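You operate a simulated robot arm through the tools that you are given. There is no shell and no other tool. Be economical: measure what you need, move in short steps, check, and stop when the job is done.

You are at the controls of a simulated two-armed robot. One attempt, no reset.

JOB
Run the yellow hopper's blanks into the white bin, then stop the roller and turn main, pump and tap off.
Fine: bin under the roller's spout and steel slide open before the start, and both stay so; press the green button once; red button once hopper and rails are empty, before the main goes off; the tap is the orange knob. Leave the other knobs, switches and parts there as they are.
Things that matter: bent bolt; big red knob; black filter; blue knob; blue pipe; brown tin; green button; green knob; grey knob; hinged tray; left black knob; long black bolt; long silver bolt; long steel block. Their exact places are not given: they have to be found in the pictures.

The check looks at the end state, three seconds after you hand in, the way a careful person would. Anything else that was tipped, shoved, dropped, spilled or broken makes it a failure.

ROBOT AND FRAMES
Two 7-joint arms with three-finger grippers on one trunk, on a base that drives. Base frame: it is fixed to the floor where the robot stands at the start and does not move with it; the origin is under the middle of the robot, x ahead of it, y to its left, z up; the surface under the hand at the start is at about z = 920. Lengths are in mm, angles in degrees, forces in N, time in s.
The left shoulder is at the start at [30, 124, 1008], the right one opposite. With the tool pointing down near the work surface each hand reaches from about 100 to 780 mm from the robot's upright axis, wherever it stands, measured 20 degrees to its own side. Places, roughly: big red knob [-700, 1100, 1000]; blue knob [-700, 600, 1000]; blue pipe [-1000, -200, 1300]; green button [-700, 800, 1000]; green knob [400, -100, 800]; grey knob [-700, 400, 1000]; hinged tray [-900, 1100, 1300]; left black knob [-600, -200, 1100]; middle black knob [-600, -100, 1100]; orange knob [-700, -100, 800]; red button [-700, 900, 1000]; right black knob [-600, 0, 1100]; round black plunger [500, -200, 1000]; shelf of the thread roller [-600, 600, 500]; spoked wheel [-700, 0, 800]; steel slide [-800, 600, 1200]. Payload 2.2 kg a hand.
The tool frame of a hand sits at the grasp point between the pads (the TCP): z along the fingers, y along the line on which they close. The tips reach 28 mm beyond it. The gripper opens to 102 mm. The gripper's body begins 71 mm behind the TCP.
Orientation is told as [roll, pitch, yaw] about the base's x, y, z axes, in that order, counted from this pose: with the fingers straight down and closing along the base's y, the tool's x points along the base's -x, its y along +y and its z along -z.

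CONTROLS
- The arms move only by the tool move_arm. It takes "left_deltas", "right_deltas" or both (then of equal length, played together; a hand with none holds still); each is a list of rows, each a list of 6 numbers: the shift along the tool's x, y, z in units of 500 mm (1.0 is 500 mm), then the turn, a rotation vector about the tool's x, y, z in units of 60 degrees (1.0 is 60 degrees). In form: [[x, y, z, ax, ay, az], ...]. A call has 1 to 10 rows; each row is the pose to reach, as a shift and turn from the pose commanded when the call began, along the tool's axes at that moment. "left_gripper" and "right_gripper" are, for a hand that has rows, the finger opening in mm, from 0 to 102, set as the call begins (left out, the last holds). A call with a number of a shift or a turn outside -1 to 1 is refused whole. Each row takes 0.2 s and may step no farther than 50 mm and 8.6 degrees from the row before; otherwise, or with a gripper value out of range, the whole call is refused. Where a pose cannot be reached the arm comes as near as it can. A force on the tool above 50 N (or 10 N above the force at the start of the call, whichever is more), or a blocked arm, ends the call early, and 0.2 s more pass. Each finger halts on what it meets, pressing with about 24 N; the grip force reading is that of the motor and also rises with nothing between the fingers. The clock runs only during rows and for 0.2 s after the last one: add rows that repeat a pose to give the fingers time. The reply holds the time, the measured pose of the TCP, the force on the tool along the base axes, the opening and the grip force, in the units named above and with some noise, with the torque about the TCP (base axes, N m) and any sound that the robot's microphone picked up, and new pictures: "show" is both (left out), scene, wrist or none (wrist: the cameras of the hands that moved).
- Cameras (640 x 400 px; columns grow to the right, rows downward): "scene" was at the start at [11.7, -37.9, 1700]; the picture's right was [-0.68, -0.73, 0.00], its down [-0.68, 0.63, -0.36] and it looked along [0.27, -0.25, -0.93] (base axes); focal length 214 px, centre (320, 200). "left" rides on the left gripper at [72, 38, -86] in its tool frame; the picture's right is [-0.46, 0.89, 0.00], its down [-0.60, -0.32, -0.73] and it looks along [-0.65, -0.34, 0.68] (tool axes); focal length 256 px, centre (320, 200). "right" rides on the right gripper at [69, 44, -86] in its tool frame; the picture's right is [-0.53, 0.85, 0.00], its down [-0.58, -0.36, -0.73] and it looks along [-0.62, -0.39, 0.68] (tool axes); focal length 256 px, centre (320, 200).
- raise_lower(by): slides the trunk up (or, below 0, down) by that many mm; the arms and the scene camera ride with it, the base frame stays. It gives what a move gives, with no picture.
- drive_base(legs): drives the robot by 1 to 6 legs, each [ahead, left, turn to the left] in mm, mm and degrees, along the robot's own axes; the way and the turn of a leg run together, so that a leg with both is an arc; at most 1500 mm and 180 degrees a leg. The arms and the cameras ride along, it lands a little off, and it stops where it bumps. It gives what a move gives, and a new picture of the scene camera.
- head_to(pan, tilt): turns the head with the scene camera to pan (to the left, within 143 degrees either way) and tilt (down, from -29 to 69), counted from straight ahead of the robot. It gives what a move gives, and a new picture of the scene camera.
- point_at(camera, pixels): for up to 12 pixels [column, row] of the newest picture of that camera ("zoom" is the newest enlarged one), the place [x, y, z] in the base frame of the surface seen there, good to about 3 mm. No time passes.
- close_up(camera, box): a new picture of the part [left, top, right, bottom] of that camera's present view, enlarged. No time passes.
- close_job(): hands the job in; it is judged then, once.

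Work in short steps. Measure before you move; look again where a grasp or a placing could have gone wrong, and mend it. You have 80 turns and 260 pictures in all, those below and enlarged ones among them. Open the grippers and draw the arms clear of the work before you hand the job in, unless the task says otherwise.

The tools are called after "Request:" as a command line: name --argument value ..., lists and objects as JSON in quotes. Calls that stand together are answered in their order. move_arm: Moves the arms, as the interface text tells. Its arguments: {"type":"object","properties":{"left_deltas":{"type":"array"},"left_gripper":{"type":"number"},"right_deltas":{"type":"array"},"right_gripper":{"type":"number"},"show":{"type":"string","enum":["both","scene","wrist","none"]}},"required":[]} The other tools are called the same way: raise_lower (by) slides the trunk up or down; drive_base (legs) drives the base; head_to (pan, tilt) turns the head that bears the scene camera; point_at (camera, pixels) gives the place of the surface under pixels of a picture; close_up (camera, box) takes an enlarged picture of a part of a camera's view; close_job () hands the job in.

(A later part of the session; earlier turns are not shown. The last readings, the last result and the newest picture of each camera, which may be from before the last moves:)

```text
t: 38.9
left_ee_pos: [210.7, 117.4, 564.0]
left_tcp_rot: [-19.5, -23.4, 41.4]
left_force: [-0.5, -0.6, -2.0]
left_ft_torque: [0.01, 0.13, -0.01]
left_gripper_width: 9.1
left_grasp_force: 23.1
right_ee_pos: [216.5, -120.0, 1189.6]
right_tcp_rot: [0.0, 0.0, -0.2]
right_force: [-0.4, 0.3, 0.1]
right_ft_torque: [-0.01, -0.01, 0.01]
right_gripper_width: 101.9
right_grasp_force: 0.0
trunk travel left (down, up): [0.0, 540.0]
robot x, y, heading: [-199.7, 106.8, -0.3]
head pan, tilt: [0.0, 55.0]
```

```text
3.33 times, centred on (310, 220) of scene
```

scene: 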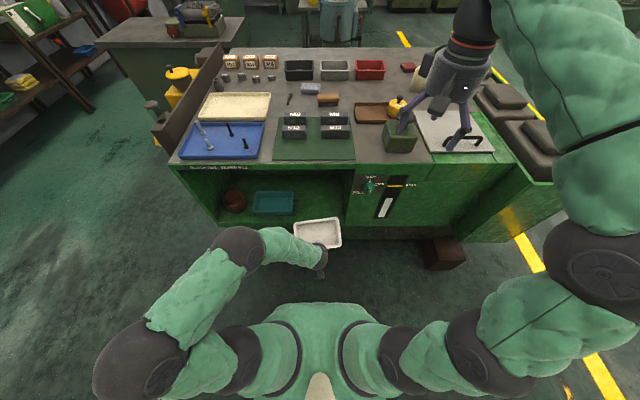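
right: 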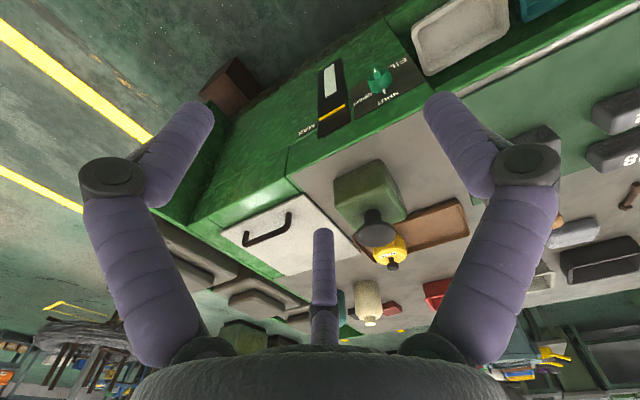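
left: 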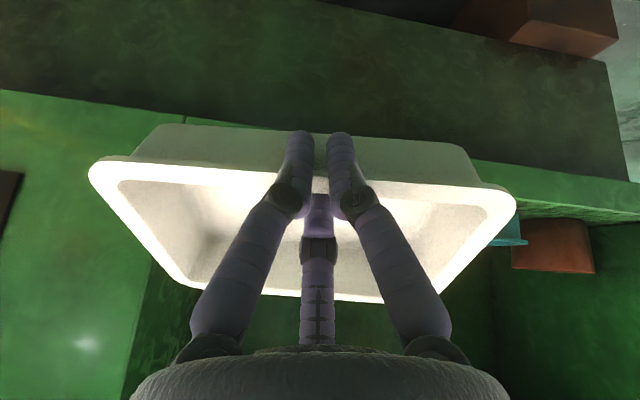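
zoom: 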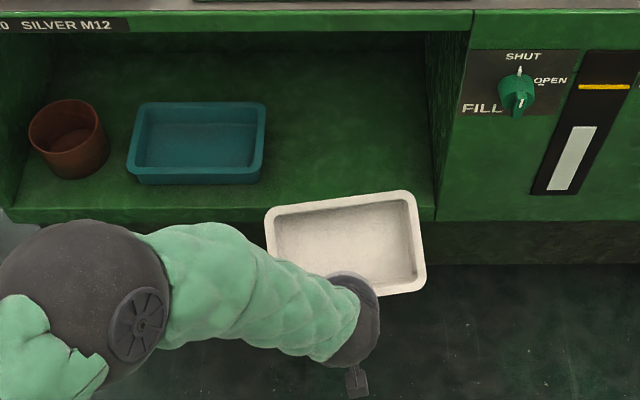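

The bin is out, weighs only ~2 N and holds firmly. I measure its attitude in the hand.

Request:
point_at --camera "zoom" --pixels '[[272, 215], [405, 196], [420, 285], [340, 203], [412, 240]]'

Request:
head_to --pan 143 --tilt 50

Request:
point_at --camera "left" --pixels '[[95, 165], [505, 190], [180, 280], [420, 290]]'

```text
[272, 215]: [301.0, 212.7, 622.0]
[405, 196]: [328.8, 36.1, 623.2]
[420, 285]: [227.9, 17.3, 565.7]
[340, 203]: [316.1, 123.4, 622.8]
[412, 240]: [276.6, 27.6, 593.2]
```

```text
t: 41.2
left_ee_pos: [210.0, 117.2, 563.4]
left_tcp_rot: [-19.5, -23.3, 41.4]
left_force: [-0.6, -1.1, -1.9]
left_ft_torque: [-0.01, 0.2, 0.01]
left_gripper_width: 9.0
left_grasp_force: 23.9
right_ee_pos: [217.6, -120.2, 1189.9]
right_tcp_rot: [0.0, 0.0, -0.3]
right_force: [-0.9, -0.4, 1.0]
right_ft_torque: [-0.01, 0.0, 0.02]
right_gripper_width: 102.0
right_grasp_force: 0.0
trunk travel left (down, up): [0.0, 540.0]
robot x, y, heading: [-200.9, 110.6, -0.1]
head pan, tilt: [143.0, 50.0]
```

scene: 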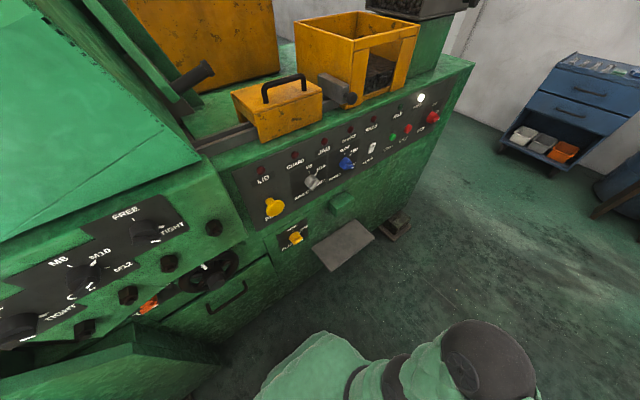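

```text
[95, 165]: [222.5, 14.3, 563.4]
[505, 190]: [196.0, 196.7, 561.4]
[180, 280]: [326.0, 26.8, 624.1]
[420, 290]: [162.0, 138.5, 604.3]
```

Bin is tilted exactly the hand's 30°, so a vertical hand gives a level bin. Now measure the roller's shelf and spout.

Request:
close_up --camera "scene" --box '[260, 160, 420, 280]'

Request:
point_at --camera "scene" --pixels '[[314, 247], [350, 221], [374, 237], [331, 270], [342, 246], [330, 201], [354, 196], [353, 207], [333, 214], [332, 240], [345, 216], [395, 228]]'

```text
3.33 times, centred on (340, 220) of scene
```

zoom: 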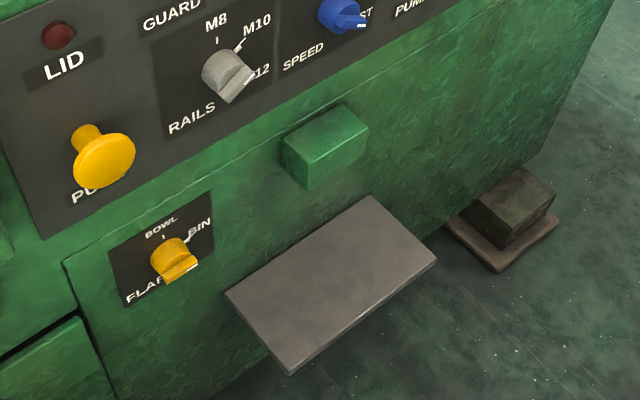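

```text
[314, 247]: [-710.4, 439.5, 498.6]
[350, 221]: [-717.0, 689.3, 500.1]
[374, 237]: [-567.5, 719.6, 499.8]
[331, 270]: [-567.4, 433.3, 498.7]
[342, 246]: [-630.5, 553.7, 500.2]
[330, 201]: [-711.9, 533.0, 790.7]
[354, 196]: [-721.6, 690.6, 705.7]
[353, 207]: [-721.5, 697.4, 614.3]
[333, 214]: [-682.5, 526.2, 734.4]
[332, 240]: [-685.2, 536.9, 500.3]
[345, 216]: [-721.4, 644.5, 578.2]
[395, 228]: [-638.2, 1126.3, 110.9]
```

Shelf top z=500, x −717…−567, y 435…700; spout at y≈570. I raise the bin a bit, then drive sideways left before turning round in open floor.

Request:
move_arm --left_deltas '[[-0.02, -0.015, -0.043, 0, 0, 0], [-0.04, -0.03, -0.087, 0, 0, 0], [-0.06, -0.045, -0.13, 0, 0, 0]]' --show "none"

Request:
drive_base --legs '[[0, 640, 0]]'

Request:
head_to --pan 30 --tilt 50

Request:
point_at --camera "scene" --pixels '[[100, 150], [320, 100], [450, 150], [520, 200], [560, 250], [200, 100]]'

```text
t: 42.0
left_ee_pos: [211.1, 116.3, 638.4]
left_tcp_rot: [-19.3, -23.3, 41.3]
left_force: [-0.1, -0.3, -2.3]
left_ft_torque: [-0.03, 0.1, -0.02]
left_gripper_width: 9.1
left_grasp_force: 24.1
right_ee_pos: [216.5, -119.9, 1190.1]
right_tcp_rot: [-0.1, 0.0, -0.2]
right_force: [-0.6, 0.2, 0.5]
right_ft_torque: [-0.04, 0.0, -0.01]
right_gripper_width: 102.0
right_grasp_force: 0.1
trunk travel left (down, up): [0.0, 540.0]
robot x, y, heading: [-199.3, 109.9, -0.1]
head pan, tilt: [143.0, 50.0]
```

```text
t: 45.5
left_ee_pos: [214.1, 752.6, 637.4]
left_tcp_rot: [-19.4, -23.3, 41.4]
left_force: [0.0, 0.0, -1.9]
left_ft_torque: [0.02, 0.12, 0.0]
left_gripper_width: 9.1
left_grasp_force: 23.8
right_ee_pos: [219.8, 515.4, 1190.7]
right_tcp_rot: [0.0, 0.0, -0.2]
right_force: [0.0, 0.8, -0.3]
right_ft_torque: [-0.01, 0.0, 0.0]
right_gripper_width: 102.1
right_grasp_force: 0.1
trunk travel left (down, up): [0.0, 540.0]
robot x, y, heading: [-194.7, 745.2, -0.3]
head pan, tilt: [143.0, 50.0]
```

scene: 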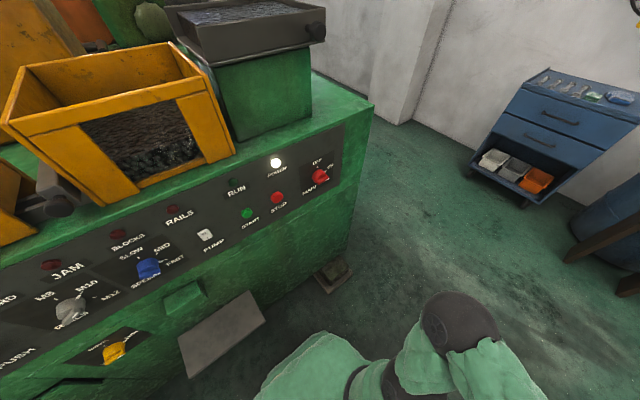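

```text
t: 47.5
left_ee_pos: [214.9, 753.5, 637.4]
left_tcp_rot: [-19.5, -23.3, 41.2]
left_force: [-0.5, 0.0, -3.0]
left_ft_torque: [0.0, 0.14, 0.0]
left_gripper_width: 8.7
left_grasp_force: 23.9
right_ee_pos: [219.8, 516.1, 1189.2]
right_tcp_rot: [0.0, 0.0, -0.2]
right_force: [-0.1, 0.2, -0.2]
right_ft_torque: [0.05, 0.04, -0.04]
right_gripper_width: 102.1
right_grasp_force: 0.0
trunk travel left (down, up): [0.0, 540.0]
robot x, y, heading: [-196.9, 742.6, -0.2]
head pan, tilt: [30.0, 50.0]
```

scene: 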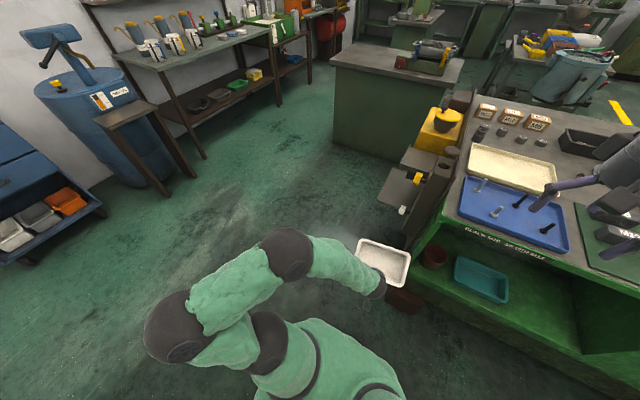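

```text
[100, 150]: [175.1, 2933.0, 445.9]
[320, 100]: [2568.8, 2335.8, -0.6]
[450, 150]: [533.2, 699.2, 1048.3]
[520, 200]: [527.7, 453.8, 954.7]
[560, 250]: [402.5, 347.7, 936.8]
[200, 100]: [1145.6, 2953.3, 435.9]
```

Floor to the left is free. I move further left, a bit ahead, turn round and return in front of the shelf.

Request:
drive_base --legs '[[0, 300, 0], [110, 0, 0], [0, 0, 180], [0, 465, 0]]'

Request:
head_to --pan 0 --tilt 45

```text
t: 60.0
left_ee_pos: [-516.1, 582.1, 637.3]
left_tcp_rot: [-19.5, -23.2, -140.9]
left_force: [-0.1, -0.1, -3.4]
left_ft_torque: [0.0, -0.14, 0.02]
left_gripper_width: 8.7
left_grasp_force: 24.3
right_ee_pos: [-512.7, 820.4, 1188.8]
right_tcp_rot: [0.1, -0.1, 177.6]
right_force: [-0.1, -0.5, 0.6]
right_ft_torque: [0.0, 0.02, 0.01]
right_gripper_width: 101.9
right_grasp_force: 0.0
trunk travel left (down, up): [0.0, 540.0]
robot x, y, heading: [-110.7, 574.3, 177.3]
head pan, tilt: [30.0, 50.0]
```

scene: 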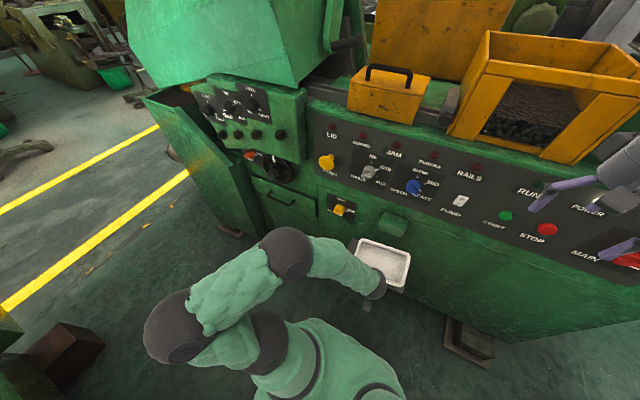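

```text
t: 60.9
left_ee_pos: [-516.0, 582.5, 637.5]
left_tcp_rot: [-19.4, -23.3, -141.0]
left_force: [-0.1, 0.1, -2.0]
left_ft_torque: [-0.04, -0.16, 0.02]
left_gripper_width: 9.0
left_grasp_force: 24.1
right_ee_pos: [-513.5, 818.8, 1190.8]
right_tcp_rot: [-0.1, 0.1, 177.5]
right_force: [0.9, -0.3, 0.3]
right_ft_torque: [0.03, -0.02, 0.02]
right_gripper_width: 102.1
right_grasp_force: 0.0
trunk travel left (down, up): [0.0, 540.0]
robot x, y, heading: [-105.4, 576.2, 177.7]
head pan, tilt: [0.0, 45.0]
```

scene: 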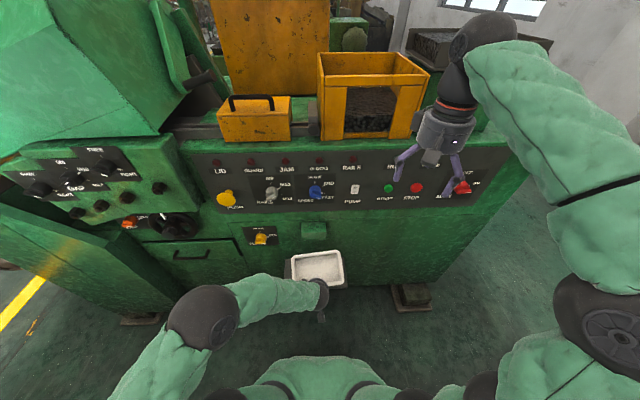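

In front of the shelf. I zoom and measure bin, shelf and spout from here.

Request:
close_up --camera "scene" --box '[220, 200, 420, 325]'

Request:
point_at --camera "scene" --pixels '[[289, 259], [341, 253], [345, 283], [302, 225], [326, 223], [326, 238], [302, 239], [314, 225], [288, 280], [346, 288]]'

Request:
close_up --camera "scene" --box '[200, 80, 520, 260]'

```text
3.20 times, centred on (320, 262) of scene
```

zoom: 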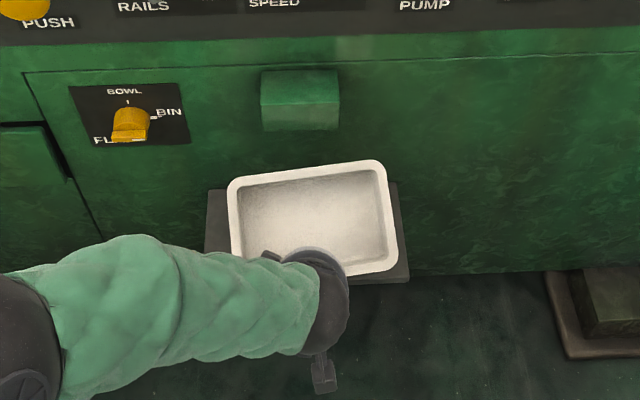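

```text
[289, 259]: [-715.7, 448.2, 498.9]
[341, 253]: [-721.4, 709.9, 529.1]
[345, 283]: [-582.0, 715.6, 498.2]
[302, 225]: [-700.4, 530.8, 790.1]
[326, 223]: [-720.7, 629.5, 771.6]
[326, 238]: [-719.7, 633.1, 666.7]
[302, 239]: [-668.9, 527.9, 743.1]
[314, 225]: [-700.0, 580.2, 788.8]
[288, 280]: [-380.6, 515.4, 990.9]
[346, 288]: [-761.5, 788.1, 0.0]
```

```text
2.00 times, centred on (360, 170) of scene
```

zoom: 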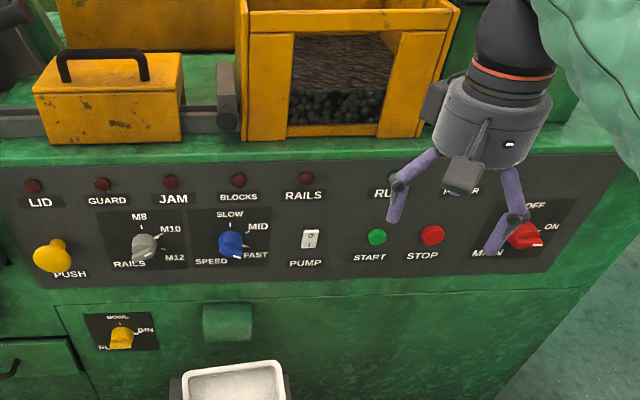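

FLAP points at BIN, the spout spans y 528–630, x −720…−669. Now I level the bin by bringing the hand upright and square it (−7°).

Request:
move_arm --left_deltas '[[0, 0, 0, -0.056, 0.083, 0.0234], [0, 0, 0, -0.112, 0.166, 0.0468], [0, 0, 0, -0.168, 0.249, 0.0702], [0, 0, 0, -0.224, 0.332, 0.0936], [0, 0, 0, -0.28, 0.415, 0.117], [0, 0, 0, -0.28, 0.415, 0.117]]'

Request:
close_up --camera "scene" --box '[240, 200, 400, 300]'

```text
t: 62.3
left_ee_pos: [-515.8, 582.9, 636.7]
left_tcp_rot: [0.1, 0.1, -152.2]
left_force: [0.1, -0.1, -1.4]
left_ft_torque: [-0.03, -0.11, 0.01]
left_gripper_width: 9.0
left_grasp_force: 23.9
right_ee_pos: [-513.2, 819.4, 1189.4]
right_tcp_rot: [0.0, 0.0, 177.5]
right_force: [-0.7, 0.5, -0.2]
right_ft_torque: [0.0, 0.01, 0.0]
right_gripper_width: 102.3
right_grasp_force: 0.0
trunk travel left (down, up): [0.0, 540.0]
robot x, y, heading: [-103.3, 577.5, 177.4]
head pan, tilt: [0.0, 45.0]
```

scene: 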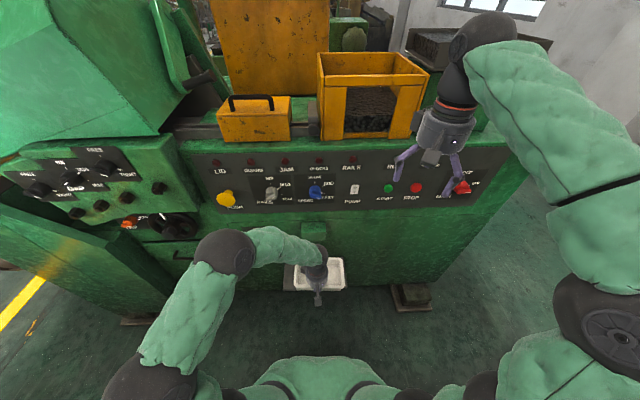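
left: 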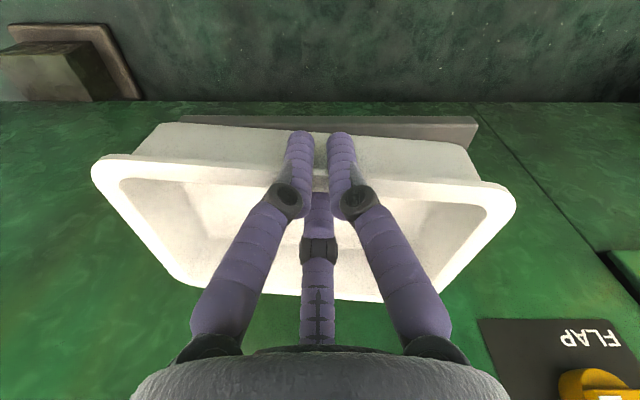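

```text
4.00 times, centred on (320, 250) of scene
```

zoom: 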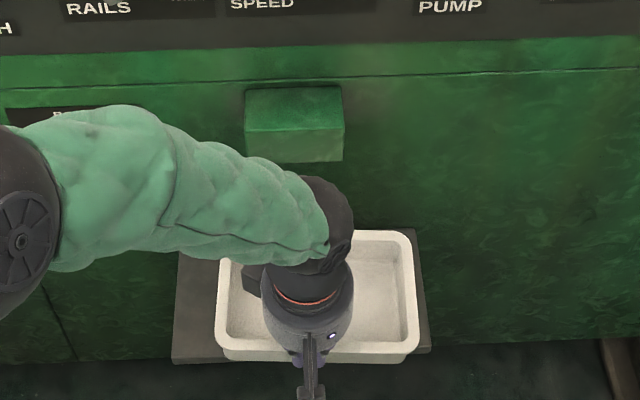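

Bin level. Measure its corners.

Request:
point_at --camera "zoom" --pixels '[[222, 345], [415, 345], [410, 236], [225, 290], [413, 300], [375, 233], [244, 355], [400, 357]]'

Request:
point_at --camera "left" --pixels '[[97, 168], [508, 195], [240, 175], [400, 182]]'

```text
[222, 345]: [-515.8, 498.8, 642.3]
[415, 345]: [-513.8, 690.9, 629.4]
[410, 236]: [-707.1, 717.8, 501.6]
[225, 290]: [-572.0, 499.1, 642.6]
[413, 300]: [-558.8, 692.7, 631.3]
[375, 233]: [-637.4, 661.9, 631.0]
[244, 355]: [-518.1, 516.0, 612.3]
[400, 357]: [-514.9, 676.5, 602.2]
```

```text
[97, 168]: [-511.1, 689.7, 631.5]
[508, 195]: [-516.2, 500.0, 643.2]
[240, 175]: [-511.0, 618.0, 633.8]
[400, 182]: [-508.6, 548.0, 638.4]
```

Bin has a 3.6° roll and is centred 12 mm right of the hand. I correct the roll, shift under the spout, then lower to just above the shelf.

Request:
move_arm --left_deltas '[[-0.037, -0.01, 0, 0.027, 0.014, 0], [-0.075, -0.02, 0, 0.053, 0.028, 0], [-0.112, -0.03, 0, 0.053, 0.028, 0], [-0.149, -0.04, 0, 0.053, 0.028, 0], [-0.149, -0.04, 0.053, 0.053, 0.028, 0], [-0.149, -0.04, 0.107, 0.053, 0.028, 0], [-0.149, -0.04, 0.14, 0.053, 0.028, 0], [-0.149, -0.04, 0.14, 0.053, 0.028, 0]]'

Request:
close_up --camera "scene" --box '[240, 200, 400, 300]'

Request:
point_at --camera "left" --pixels '[[97, 168], [508, 195], [240, 175], [400, 182], [180, 275]]'

```text
t: 64.1
left_ee_pos: [-592.0, 565.1, 565.8]
left_tcp_rot: [-3.2, 1.6, -152.1]
left_force: [0.5, 0.4, -1.6]
left_ft_torque: [-0.04, -0.1, -0.01]
left_gripper_width: 9.0
left_grasp_force: 24.0
right_ee_pos: [-512.3, 820.7, 1188.8]
right_tcp_rot: [0.0, 0.0, 177.6]
right_force: [-0.5, -0.4, -0.4]
right_ft_torque: [0.01, 0.0, -0.01]
right_gripper_width: 102.3
right_grasp_force: 0.0
trunk travel left (down, up): [0.0, 540.0]
robot x, y, heading: [-102.5, 572.9, 177.5]
head pan, tilt: [0.0, 45.0]
```

scene: 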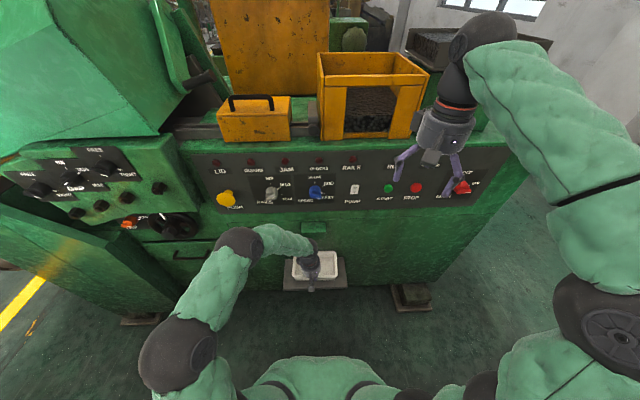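
left: 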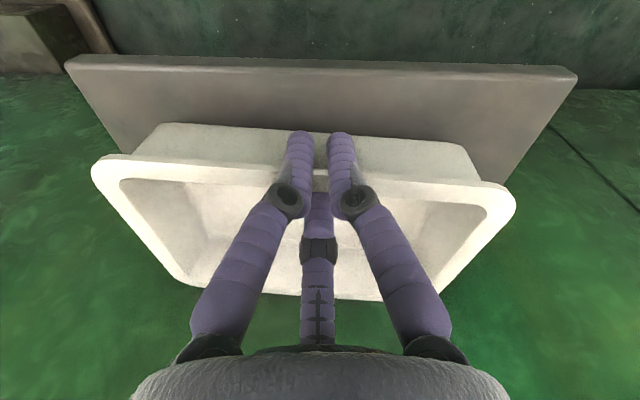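

```text
4.00 times, centred on (320, 250) of scene
```

zoom: 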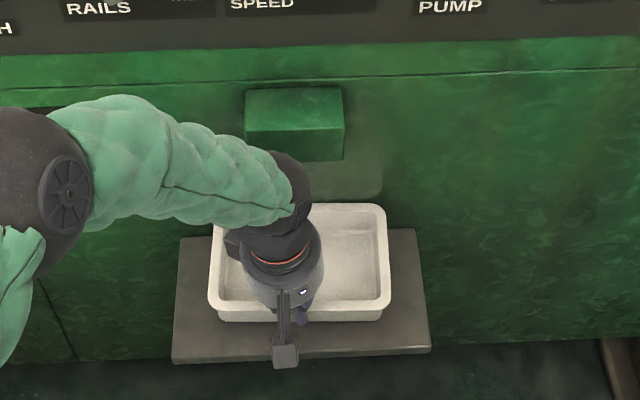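

```text
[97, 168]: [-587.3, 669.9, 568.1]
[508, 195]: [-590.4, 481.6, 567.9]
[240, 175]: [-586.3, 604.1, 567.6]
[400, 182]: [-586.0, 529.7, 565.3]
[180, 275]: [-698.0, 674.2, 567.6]
```

Level (rim 567–568 all round), y 479–673 centred on the spout. Lower 17 mm, then release.

Request:
move_arm --left_deltas '[[0, 0, 0.018, 0, 0, 0], [0, 0, 0.034, 0, 0, 0], [0, 0, 0.036, 0, 0, 0]]' --show "none"

Request:
move_arm --left_deltas '[[0, 0, 0, 0, 0, 0], [0, 0, 0, 0, 0, 0], [0, 0, 0, 0, 0, 0]]' --left_gripper 50 --show "wrist"

```text
t: 64.9
left_ee_pos: [-591.9, 567.0, 549.0]
left_tcp_rot: [-3.2, 1.7, -152.0]
left_force: [-0.1, 0.3, -0.6]
left_ft_torque: [0.16, -0.03, -0.01]
left_gripper_width: 9.2
left_grasp_force: 23.9
right_ee_pos: [-511.8, 819.9, 1190.1]
right_tcp_rot: [0.0, 0.0, 177.5]
right_force: [0.8, 0.0, -0.5]
right_ft_torque: [-0.02, -0.01, 0.0]
right_gripper_width: 102.3
right_grasp_force: 0.1
trunk travel left (down, up): [0.0, 540.0]
robot x, y, heading: [-107.9, 573.8, 177.4]
head pan, tilt: [0.0, 45.0]
```

```text
t: 65.7
left_ee_pos: [-590.3, 566.3, 549.2]
left_tcp_rot: [-3.2, 1.6, -152.1]
left_force: [0.9, -0.9, -0.3]
left_ft_torque: [-0.03, -0.03, 0.02]
left_gripper_width: 50.0
left_grasp_force: 0.0
right_ee_pos: [-513.2, 820.6, 1190.3]
right_tcp_rot: [0.1, 0.0, 177.5]
right_force: [-0.2, 0.7, -0.2]
right_ft_torque: [-0.02, 0.0, 0.0]
right_gripper_width: 102.1
right_grasp_force: 0.1
trunk travel left (down, up): [0.0, 540.0]
robot x, y, heading: [-105.1, 572.7, 177.7]
head pan, tilt: [0.0, 45.0]
```

left: 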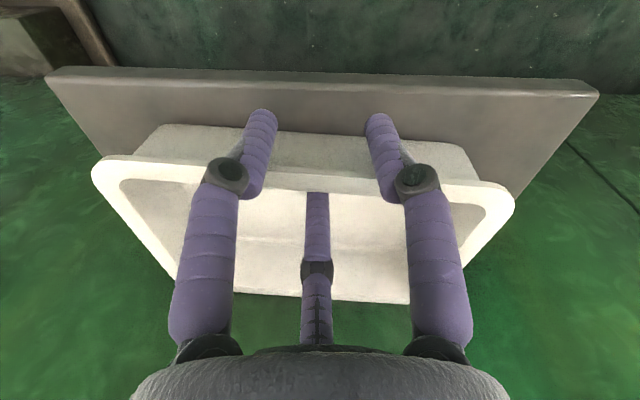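

Released and resting. Lift the hand straight up, then back.

Request:
move_arm --left_deltas '[[0, 0, -0.08, 0, 0, 0], [0, 0, -0.16, 0, 0, 0], [0.08, 0.042, -0.18, 0, 0, 0], [0.16, 0.084, -0.2, 0, 0, 0], [0.24, 0.126, -0.22, 0, 0, 0], [0.32, 0.168, -0.24, 0, 0, 0]]' --show "none"

Request:
raise_lower --by 300

Request:
head_to --pan -5 --tilt 45

Request:
close_up --camera "scene" --box '[200, 100, 440, 250]'

```text
t: 67.1
left_ee_pos: [-408.8, 560.3, 670.4]
left_tcp_rot: [-3.2, 1.7, -152.1]
left_force: [0.7, -0.1, 0.3]
left_ft_torque: [-0.03, 0.03, 0.03]
left_gripper_width: 49.9
left_grasp_force: 0.0
right_ee_pos: [-511.1, 820.5, 1188.8]
right_tcp_rot: [0.0, 0.0, 177.5]
right_force: [-0.6, 0.3, 0.2]
right_ft_torque: [0.01, 0.0, 0.0]
right_gripper_width: 102.0
right_grasp_force: 0.2
trunk travel left (down, up): [0.0, 540.0]
robot x, y, heading: [-105.8, 575.7, 177.4]
head pan, tilt: [0.0, 45.0]
```

```text
t: 70.1
left_ee_pos: [-409.0, 560.2, 969.9]
left_tcp_rot: [-3.1, 1.7, -152.1]
left_force: [0.0, -0.3, 0.7]
left_ft_torque: [0.0, 0.02, 0.01]
left_gripper_width: 49.9
left_grasp_force: 0.1
right_ee_pos: [-513.2, 820.6, 1489.8]
right_tcp_rot: [0.0, 0.0, 177.5]
right_force: [0.7, 0.8, -0.1]
right_ft_torque: [-0.04, 0.04, -0.03]
right_gripper_width: 101.8
right_grasp_force: 0.0
trunk travel left (down, up): [-300.0, 240.0]
robot x, y, heading: [-105.7, 576.3, 177.5]
head pan, tilt: [0.0, 45.0]
```

```text
t: 70.8
left_ee_pos: [-409.4, 561.3, 968.5]
left_tcp_rot: [-3.1, 1.7, -152.2]
left_force: [0.5, -0.1, 0.0]
left_ft_torque: [-0.01, -0.03, -0.04]
left_gripper_width: 50.1
left_grasp_force: 0.0
right_ee_pos: [-513.0, 819.8, 1488.8]
right_tcp_rot: [0.0, -0.1, 177.5]
right_force: [0.3, -0.4, 0.0]
right_ft_torque: [-0.01, 0.0, -0.01]
right_gripper_width: 102.0
right_grasp_force: 0.1
trunk travel left (down, up): [-300.0, 240.0]
robot x, y, heading: [-104.6, 577.2, 177.5]
head pan, tilt: [-5.0, 45.0]
```

scene: 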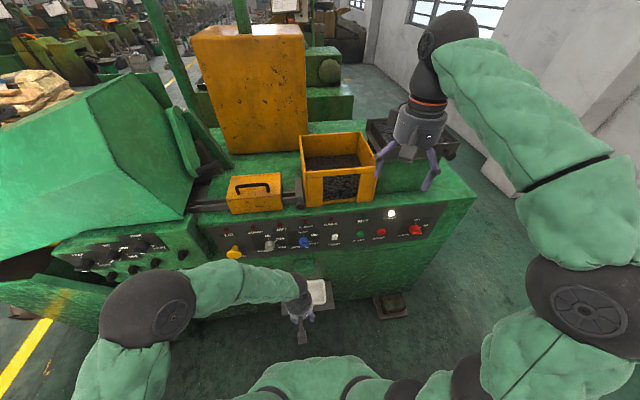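

```text
2.67 times, centred on (320, 175) of scene
```

zoom: 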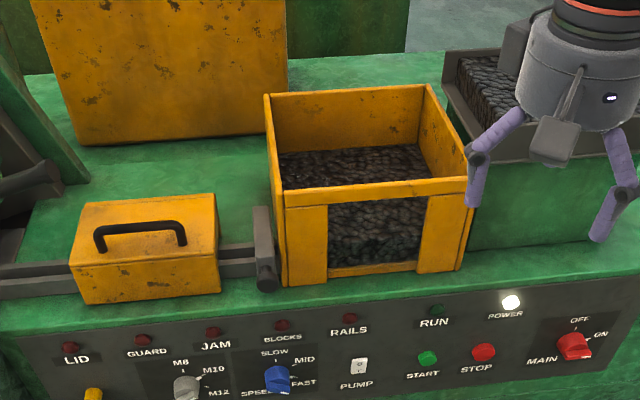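

The steel slide is the grey plate with a black knob left of the hopper at zoom (265,250). I zoom and measure.

Request:
close_up --camera "scene" --box '[264, 150, 334, 215]'

Request:
point_at --camera "zoom" --pixels '[[300, 200], [255, 130], [300, 90], [310, 450], [325, 400], [300, 330], [200, 360], [330, 300], [420, 300], [260, 250], [560, 330], [420, 180]]'

```text
6.15 times, centred on (299, 182) of scene
```

zoom: 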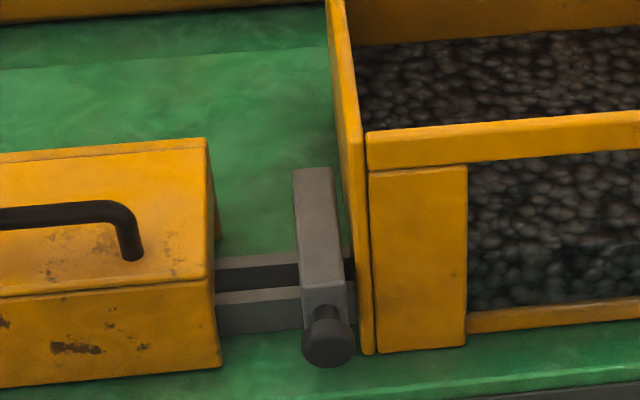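

```text
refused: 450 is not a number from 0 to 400
```

Request:
point_at --camera "zoom" --pixels '[[312, 175], [298, 172], [332, 172], [325, 290], [305, 290], [350, 290], [330, 345], [325, 312], [330, 363], [255, 320], [230, 270], [425, 260]]'

```text
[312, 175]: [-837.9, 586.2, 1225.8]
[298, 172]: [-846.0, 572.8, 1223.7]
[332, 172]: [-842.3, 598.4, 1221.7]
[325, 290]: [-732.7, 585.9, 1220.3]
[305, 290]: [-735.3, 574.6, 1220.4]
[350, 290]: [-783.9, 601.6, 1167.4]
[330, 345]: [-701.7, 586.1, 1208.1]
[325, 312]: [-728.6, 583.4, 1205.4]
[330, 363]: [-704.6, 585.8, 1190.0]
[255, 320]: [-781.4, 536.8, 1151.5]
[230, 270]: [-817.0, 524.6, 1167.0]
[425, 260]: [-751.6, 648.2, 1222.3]
```

Knob of the slide: centre ≈(−709, 586, 1200), Ø≈28; bar top z=1222, x −842…−730. I'll bring the left hand up with fingers toward −x; first half of the 90° tilt.

Request:
move_arm --left_deltas '[[-0.002, -0.01, -0.077, 0.05, -0.115, 0], [-0.004, -0.02, -0.154, 0.1, -0.23, 0], [-0.006, -0.03, -0.231, 0.15, -0.345, 0], [-0.008, -0.042, -0.308, 0.2, -0.46, 0], [-0.01, -0.052, -0.385, 0.25, -0.575, 0], [-0.012, -0.063, -0.462, 0.297, -0.692, 0]]' --show "none"

```text
t: 72.2
left_ee_pos: [-427.8, 571.3, 1201.1]
left_tcp_rot: [-25.4, -38.6, -141.6]
left_force: [0.4, -0.4, 0.1]
left_ft_torque: [0.01, 0.0, -0.01]
left_gripper_width: 49.9
left_grasp_force: 0.0
right_ee_pos: [-512.8, 820.0, 1490.4]
right_tcp_rot: [0.1, -0.1, 177.6]
right_force: [-0.3, 0.1, -0.6]
right_ft_torque: [0.01, 0.01, 0.01]
right_gripper_width: 102.0
right_grasp_force: 0.0
trunk travel left (down, up): [-300.0, 240.0]
robot x, y, heading: [-106.8, 575.6, 177.5]
head pan, tilt: [-5.0, 45.0]
```

Tool z is now (−0.71, −0.01, −0.71), as wanted. I finish the tilt and come to 90 mm in front of the knob.

Request:
move_arm --left_deltas '[[-0.037, -0.027, 0.046, 0.061, -0.109, 0], [-0.073, -0.054, 0.091, 0.121, -0.219, 0], [-0.11, -0.08, 0.137, 0.182, -0.328, 0], [-0.146, -0.107, 0.182, 0.243, -0.437, 0], [-0.183, -0.134, 0.228, 0.303, -0.547, 0], [-0.219, -0.161, 0.273, 0.364, -0.656, -0.01], [-0.219, -0.161, 0.273, 0.364, -0.656, -0.01]]' --left_gripper 70

Request:
close_up --camera "scene" --box '[220, 130, 380, 250]'

```text
t: 73.8
left_ee_pos: [-620.9, 586.0, 1200.4]
left_tcp_rot: [-90.1, -60.9, -89.0]
left_force: [0.1, -0.1, -0.2]
left_ft_torque: [0.0, 0.02, -0.02]
left_gripper_width: 70.1
left_grasp_force: 0.0
right_ee_pos: [-511.3, 819.1, 1489.1]
right_tcp_rot: [-0.1, 0.0, 177.5]
right_force: [-0.1, -0.3, 0.2]
right_ft_torque: [-0.01, 0.0, 0.01]
right_gripper_width: 101.7
right_grasp_force: 0.0
trunk travel left (down, up): [-300.0, 240.0]
robot x, y, heading: [-104.4, 573.5, 177.6]
head pan, tilt: [-5.0, 45.0]
```

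scene: 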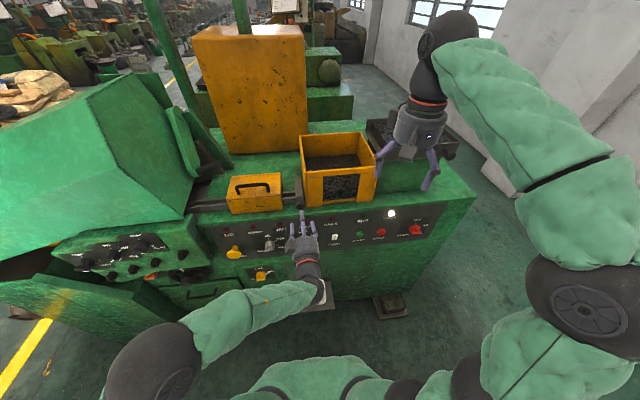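
left: 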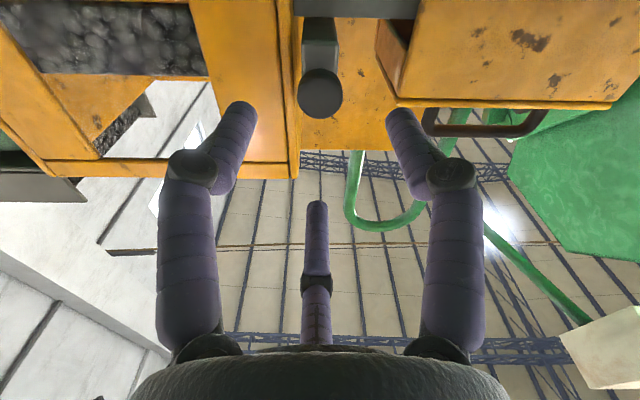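

```text
3.33 times, centred on (300, 190) of scene
```

zoom: 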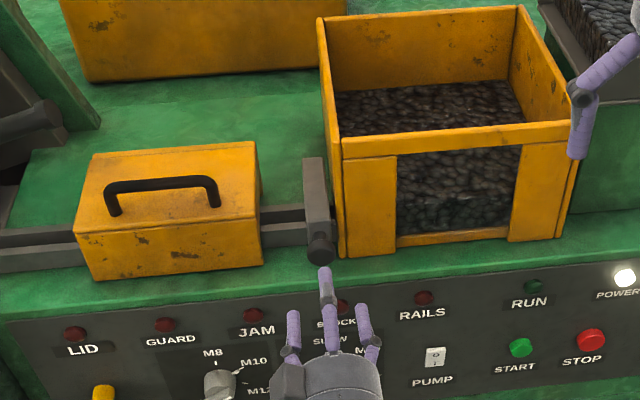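

Measure the knob with the wrist camera.

Request:
point_at --camera "left" --pixels '[[320, 95], [302, 95], [339, 95], [320, 72], [320, 114], [320, 50]]'

```text
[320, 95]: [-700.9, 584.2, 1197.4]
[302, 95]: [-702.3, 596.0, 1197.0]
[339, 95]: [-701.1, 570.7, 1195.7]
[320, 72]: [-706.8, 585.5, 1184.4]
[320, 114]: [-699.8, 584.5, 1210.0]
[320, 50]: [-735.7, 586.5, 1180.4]
```

Knob centre (−702 front, 584, 1197). Advance so the fingertips surround it, then close.

Request:
move_arm --left_deltas '[[0.003, 0.006, 0.05, 0, 0, 0], [0.003, 0.006, 0.1, 0, 0, 0], [0.003, 0.006, 0.15, 0, 0, 0]]' --show "none"

Request:
move_arm --left_deltas '[[0, 0, 0, 0, 0, 0], [0, 0, 0, 0, 0, 0], [0, 0, 0, 0, 0, 0]]' --left_gripper 10 --show "wrist"

```text
t: 74.6
left_ee_pos: [-697.9, 584.9, 1197.2]
left_tcp_rot: [-89.8, -61.0, -89.4]
left_force: [-0.4, -0.5, -0.4]
left_ft_torque: [0.0, 0.04, 0.0]
left_gripper_width: 69.8
left_grasp_force: 0.0
right_ee_pos: [-513.8, 819.9, 1489.4]
right_tcp_rot: [0.0, 0.1, 177.5]
right_force: [0.6, -0.6, 1.4]
right_ft_torque: [-0.01, -0.06, 0.03]
right_gripper_width: 101.6
right_grasp_force: 0.0
trunk travel left (down, up): [-300.0, 240.0]
robot x, y, heading: [-102.1, 574.9, 177.3]
head pan, tilt: [-5.0, 45.0]
```

```text
t: 75.4
left_ee_pos: [-696.9, 583.3, 1199.5]
left_tcp_rot: [-90.3, -60.9, -88.9]
left_force: [-0.9, 6.0, 8.8]
left_ft_torque: [-0.01, 0.36, -0.49]
left_gripper_width: 30.7
left_grasp_force: 44.8
right_ee_pos: [-512.7, 821.6, 1490.0]
right_tcp_rot: [0.1, 0.0, 177.4]
right_force: [-0.7, -0.1, -0.4]
right_ft_torque: [0.0, -0.01, 0.01]
right_gripper_width: 102.0
right_grasp_force: 0.2
trunk travel left (down, up): [-300.0, 240.0]
robot x, y, heading: [-107.4, 576.3, 177.7]
head pan, tilt: [-5.0, 45.0]
```

left: 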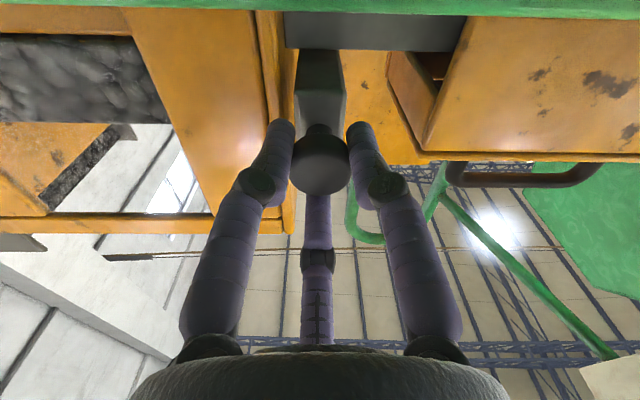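

Knob is gripped (30.7 mm). Pull toward +x in 20 mm steps; force will tell the stop.

Request:
move_arm --left_deltas '[[0, 0, -0.03, 0, 0, 0], [0, 0, -0.06, 0, 0, 0], [0, 0, -0.09, 0, 0, 0], [0, 0, -0.12, 0, 0, 0]]'

Request:
close_up --camera "scene" --box '[240, 140, 360, 230]'

```text
t: 76.4
left_ee_pos: [-643.6, 585.2, 1200.2]
left_tcp_rot: [-90.6, -60.7, -88.6]
left_force: [-35.4, 11.7, 19.1]
left_ft_torque: [0.01, 0.28, -0.1]
left_gripper_width: 31.3
left_grasp_force: 44.8
right_ee_pos: [-518.5, 821.1, 1488.2]
right_tcp_rot: [0.2, 0.2, 177.4]
right_force: [0.2, -0.5, -0.3]
right_ft_torque: [-0.04, 0.0, 0.0]
right_gripper_width: 101.9
right_grasp_force: 0.1
trunk travel left (down, up): [-300.0, 240.0]
robot x, y, heading: [-104.8, 581.3, 177.6]
head pan, tilt: [-5.0, 45.0]
```

scene: 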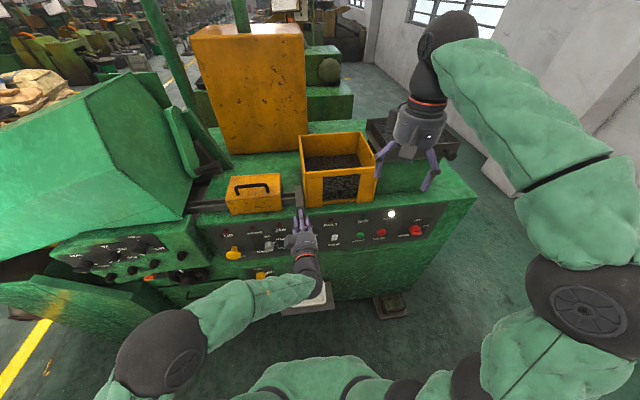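
left: 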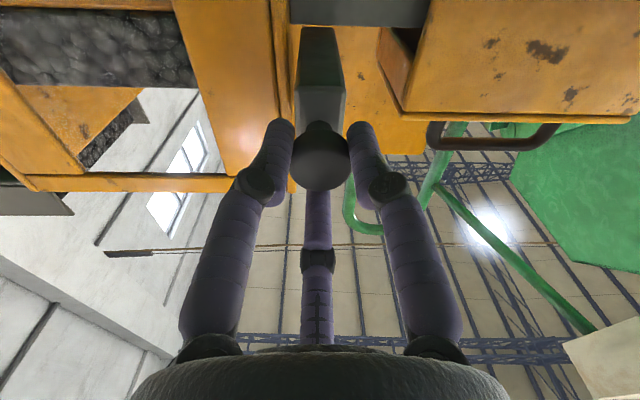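

```text
4.44 times, centred on (300, 185) of scene
```

zoom: 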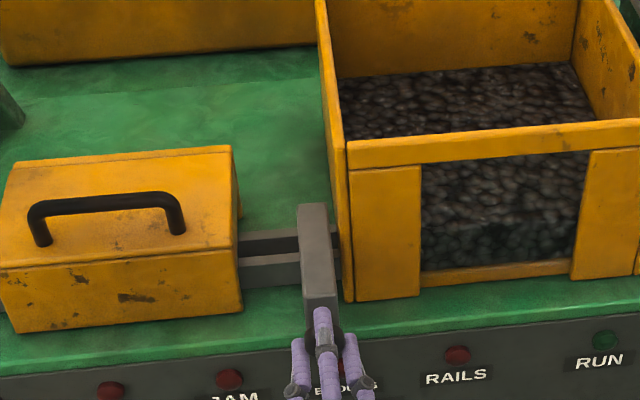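

It slid 54 mm with 35 N at the end. I pull a little more to see if that is the stop.

Request:
move_arm --left_deltas '[[0, 0, -0.015, 0, 0, 0], [0, 0, -0.03, 0, 0, 0], [0, 0, -0.03, 0, 0, 0]]' --show "none"

Request:
close_up --camera "scene" --box '[270, 160, 330, 200]'

Request:
point_at --camera "zoom" --pixels '[[300, 150], [340, 170], [270, 140], [200, 150], [200, 200], [200, 175], [300, 185]]'

```text
t: 77.2
left_ee_pos: [-621.7, 584.6, 1194.2]
left_tcp_rot: [-89.2, -61.0, -89.9]
left_force: [0.3, -0.4, -0.3]
left_ft_torque: [-0.02, 0.02, -0.01]
left_gripper_width: 10.0
left_grasp_force: 0.0
right_ee_pos: [-512.8, 819.8, 1488.4]
right_tcp_rot: [0.0, 0.1, 177.5]
right_force: [-0.2, -0.1, -0.1]
right_ft_torque: [-0.02, -0.03, 0.0]
right_gripper_width: 101.8
right_grasp_force: 0.0
trunk travel left (down, up): [-300.0, 240.0]
robot x, y, heading: [-105.3, 577.5, 177.5]
head pan, tilt: [-5.0, 45.0]
```

```text
10.00 times, centred on (300, 180) of scene
```

zoom: 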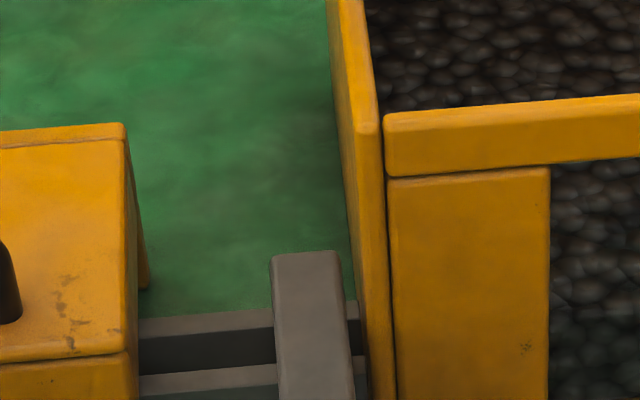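

```text
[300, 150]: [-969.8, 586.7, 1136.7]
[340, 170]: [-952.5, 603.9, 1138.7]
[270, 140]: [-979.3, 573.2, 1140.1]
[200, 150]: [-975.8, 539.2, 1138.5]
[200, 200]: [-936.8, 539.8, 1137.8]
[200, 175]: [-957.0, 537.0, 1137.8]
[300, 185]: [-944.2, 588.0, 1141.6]
```

The fingers slipped off at a firm stop. I verify the slide's position and look over the whole thing.

Request:
point_at --camera "zoom" --pixels '[[305, 256], [305, 300], [200, 320], [200, 345], [200, 380], [350, 330]]'

Request:
move_arm --left_deltas '[[0, 0, -0.08, 0, 0, 0], [0, 0, -0.16, 0, 0, 0], [0, 0, -0.24, 0, 0, 0]]' --show "scene"

Request:
close_up --camera "scene" --box '[240, 140, 360, 230]'

```text
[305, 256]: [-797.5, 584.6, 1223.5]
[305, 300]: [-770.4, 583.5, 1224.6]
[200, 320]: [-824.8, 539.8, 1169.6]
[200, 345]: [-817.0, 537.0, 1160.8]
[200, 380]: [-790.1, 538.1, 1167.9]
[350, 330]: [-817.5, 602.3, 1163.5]
```

```text
t: 78.0
left_ee_pos: [-501.9, 581.7, 1194.8]
left_tcp_rot: [-90.0, -61.0, -89.2]
left_force: [-0.2, 0.4, 0.3]
left_ft_torque: [0.01, -0.02, -0.04]
left_gripper_width: 9.8
left_grasp_force: 0.1
right_ee_pos: [-511.8, 819.7, 1489.8]
right_tcp_rot: [0.0, 0.0, 177.4]
right_force: [0.2, -0.7, 0.0]
right_ft_torque: [0.01, 0.05, 0.01]
right_gripper_width: 102.1
right_grasp_force: 0.0
trunk travel left (down, up): [-300.0, 240.0]
robot x, y, heading: [-106.4, 576.4, 177.3]
head pan, tilt: [-5.0, 45.0]
```

scene: 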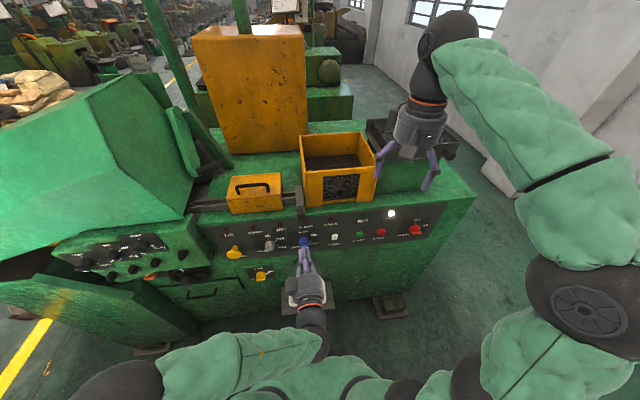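

```text
4.44 times, centred on (300, 185) of scene
```

zoom: 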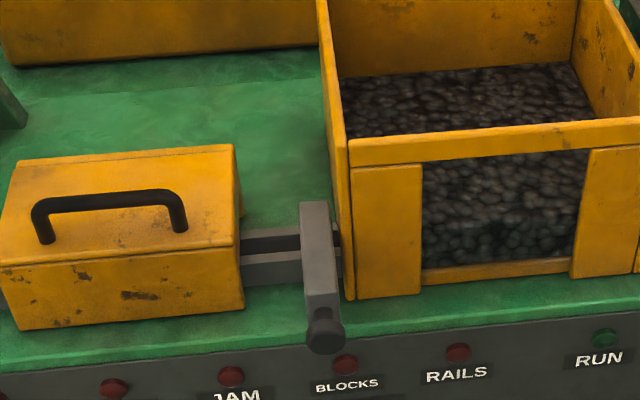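

Slide is open (back end −843→−797, clear of the rail gap). Now I measure the buttons and switches from here.

Request:
close_up --camera "scene" --box '[310, 195, 440, 260]'

Request:
point_at --camera "scene" --pixels '[[359, 233], [380, 232], [334, 234], [334, 240], [334, 237], [414, 231], [418, 229], [345, 225]]'

```text
4.92 times, centred on (375, 228) of scene
```

zoom: 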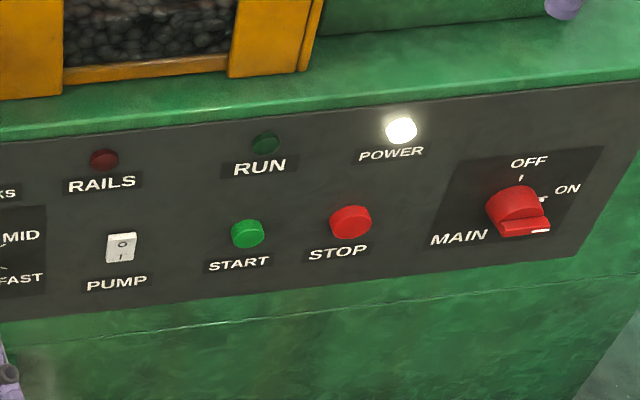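

```text
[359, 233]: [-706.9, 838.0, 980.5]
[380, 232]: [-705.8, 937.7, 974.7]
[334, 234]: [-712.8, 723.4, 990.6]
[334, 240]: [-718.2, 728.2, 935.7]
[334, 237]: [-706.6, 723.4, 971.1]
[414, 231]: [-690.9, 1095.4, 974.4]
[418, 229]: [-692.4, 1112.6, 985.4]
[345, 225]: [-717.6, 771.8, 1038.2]
```

START (−707, 838, 979), STOP (−706, 938, 975), PUMP (−707, 723, 971), MAIN (−691, 1097, 976). I shift the robot 262 right so the left hand faces START, keeping it high.

Request:
drive_base --legs '[[0, -262, 0]]'

Request:
move_arm --left_deltas '[[0.088, 0.047, 0, 0, 0, 0], [0.176, 0.094, 0, 0, 0, 0], [0.26, 0.138, 0, 0, 0, 0], [0.345, 0.183, 0, 0, 0, 0], [0.38, 0.202, 0, 0, 0, 0]]' --left_gripper 0

```text
t: 79.8
left_ee_pos: [-492.1, 842.3, 1194.7]
left_tcp_rot: [-89.9, -60.9, -89.3]
left_force: [0.0, -0.4, -1.1]
left_ft_torque: [0.01, 0.0, 0.02]
left_gripper_width: 10.0
left_grasp_force: 0.1
right_ee_pos: [-501.6, 1079.2, 1489.6]
right_tcp_rot: [0.2, 0.1, 177.4]
right_force: [0.3, 0.1, -0.2]
right_ft_torque: [-0.07, -0.01, 0.02]
right_gripper_width: 101.6
right_grasp_force: 0.1
trunk travel left (down, up): [-300.0, 240.0]
robot x, y, heading: [-92.4, 833.2, 177.6]
head pan, tilt: [-5.0, 45.0]
```

scene: 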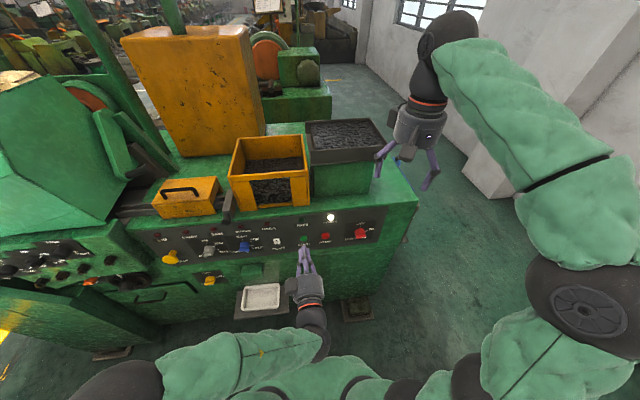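

```text
t: 81.0
left_ee_pos: [-492.1, 842.8, 1184.5]
left_tcp_rot: [-89.8, -61.0, -89.5]
left_force: [0.4, 0.9, -1.1]
left_ft_torque: [0.01, 0.03, -0.03]
left_gripper_width: 2.2
left_grasp_force: 23.7
left hand out of reach, approached as far as the arm can: row 1, 2, 3, 4, 5
right_ee_pos: [-502.1, 1077.8, 1489.4]
right_tcp_rot: [0.0, 0.1, 177.4]
right_force: [1.1, -0.2, -0.5]
right_ft_torque: [0.03, -0.02, 0.05]
right_gripper_width: 101.8
right_grasp_force: 0.1
trunk travel left (down, up): [-300.0, 240.0]
robot x, y, heading: [-90.9, 833.5, 177.0]
head pan, tilt: [-5.0, 45.0]
```

scene: 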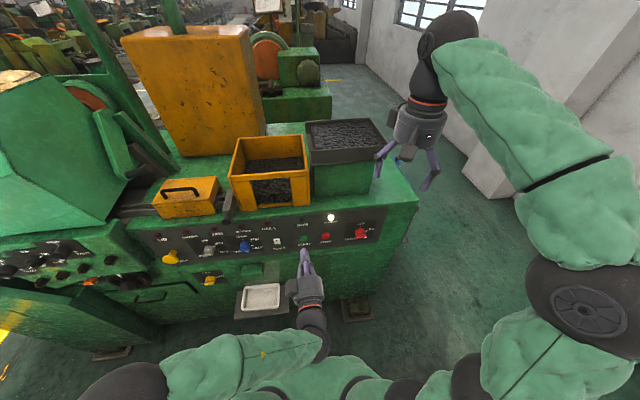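
left: 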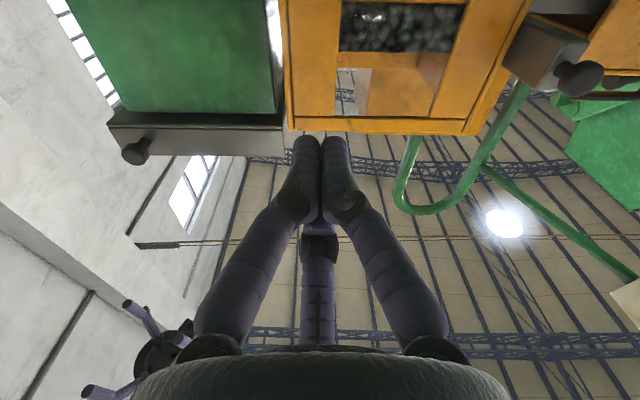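

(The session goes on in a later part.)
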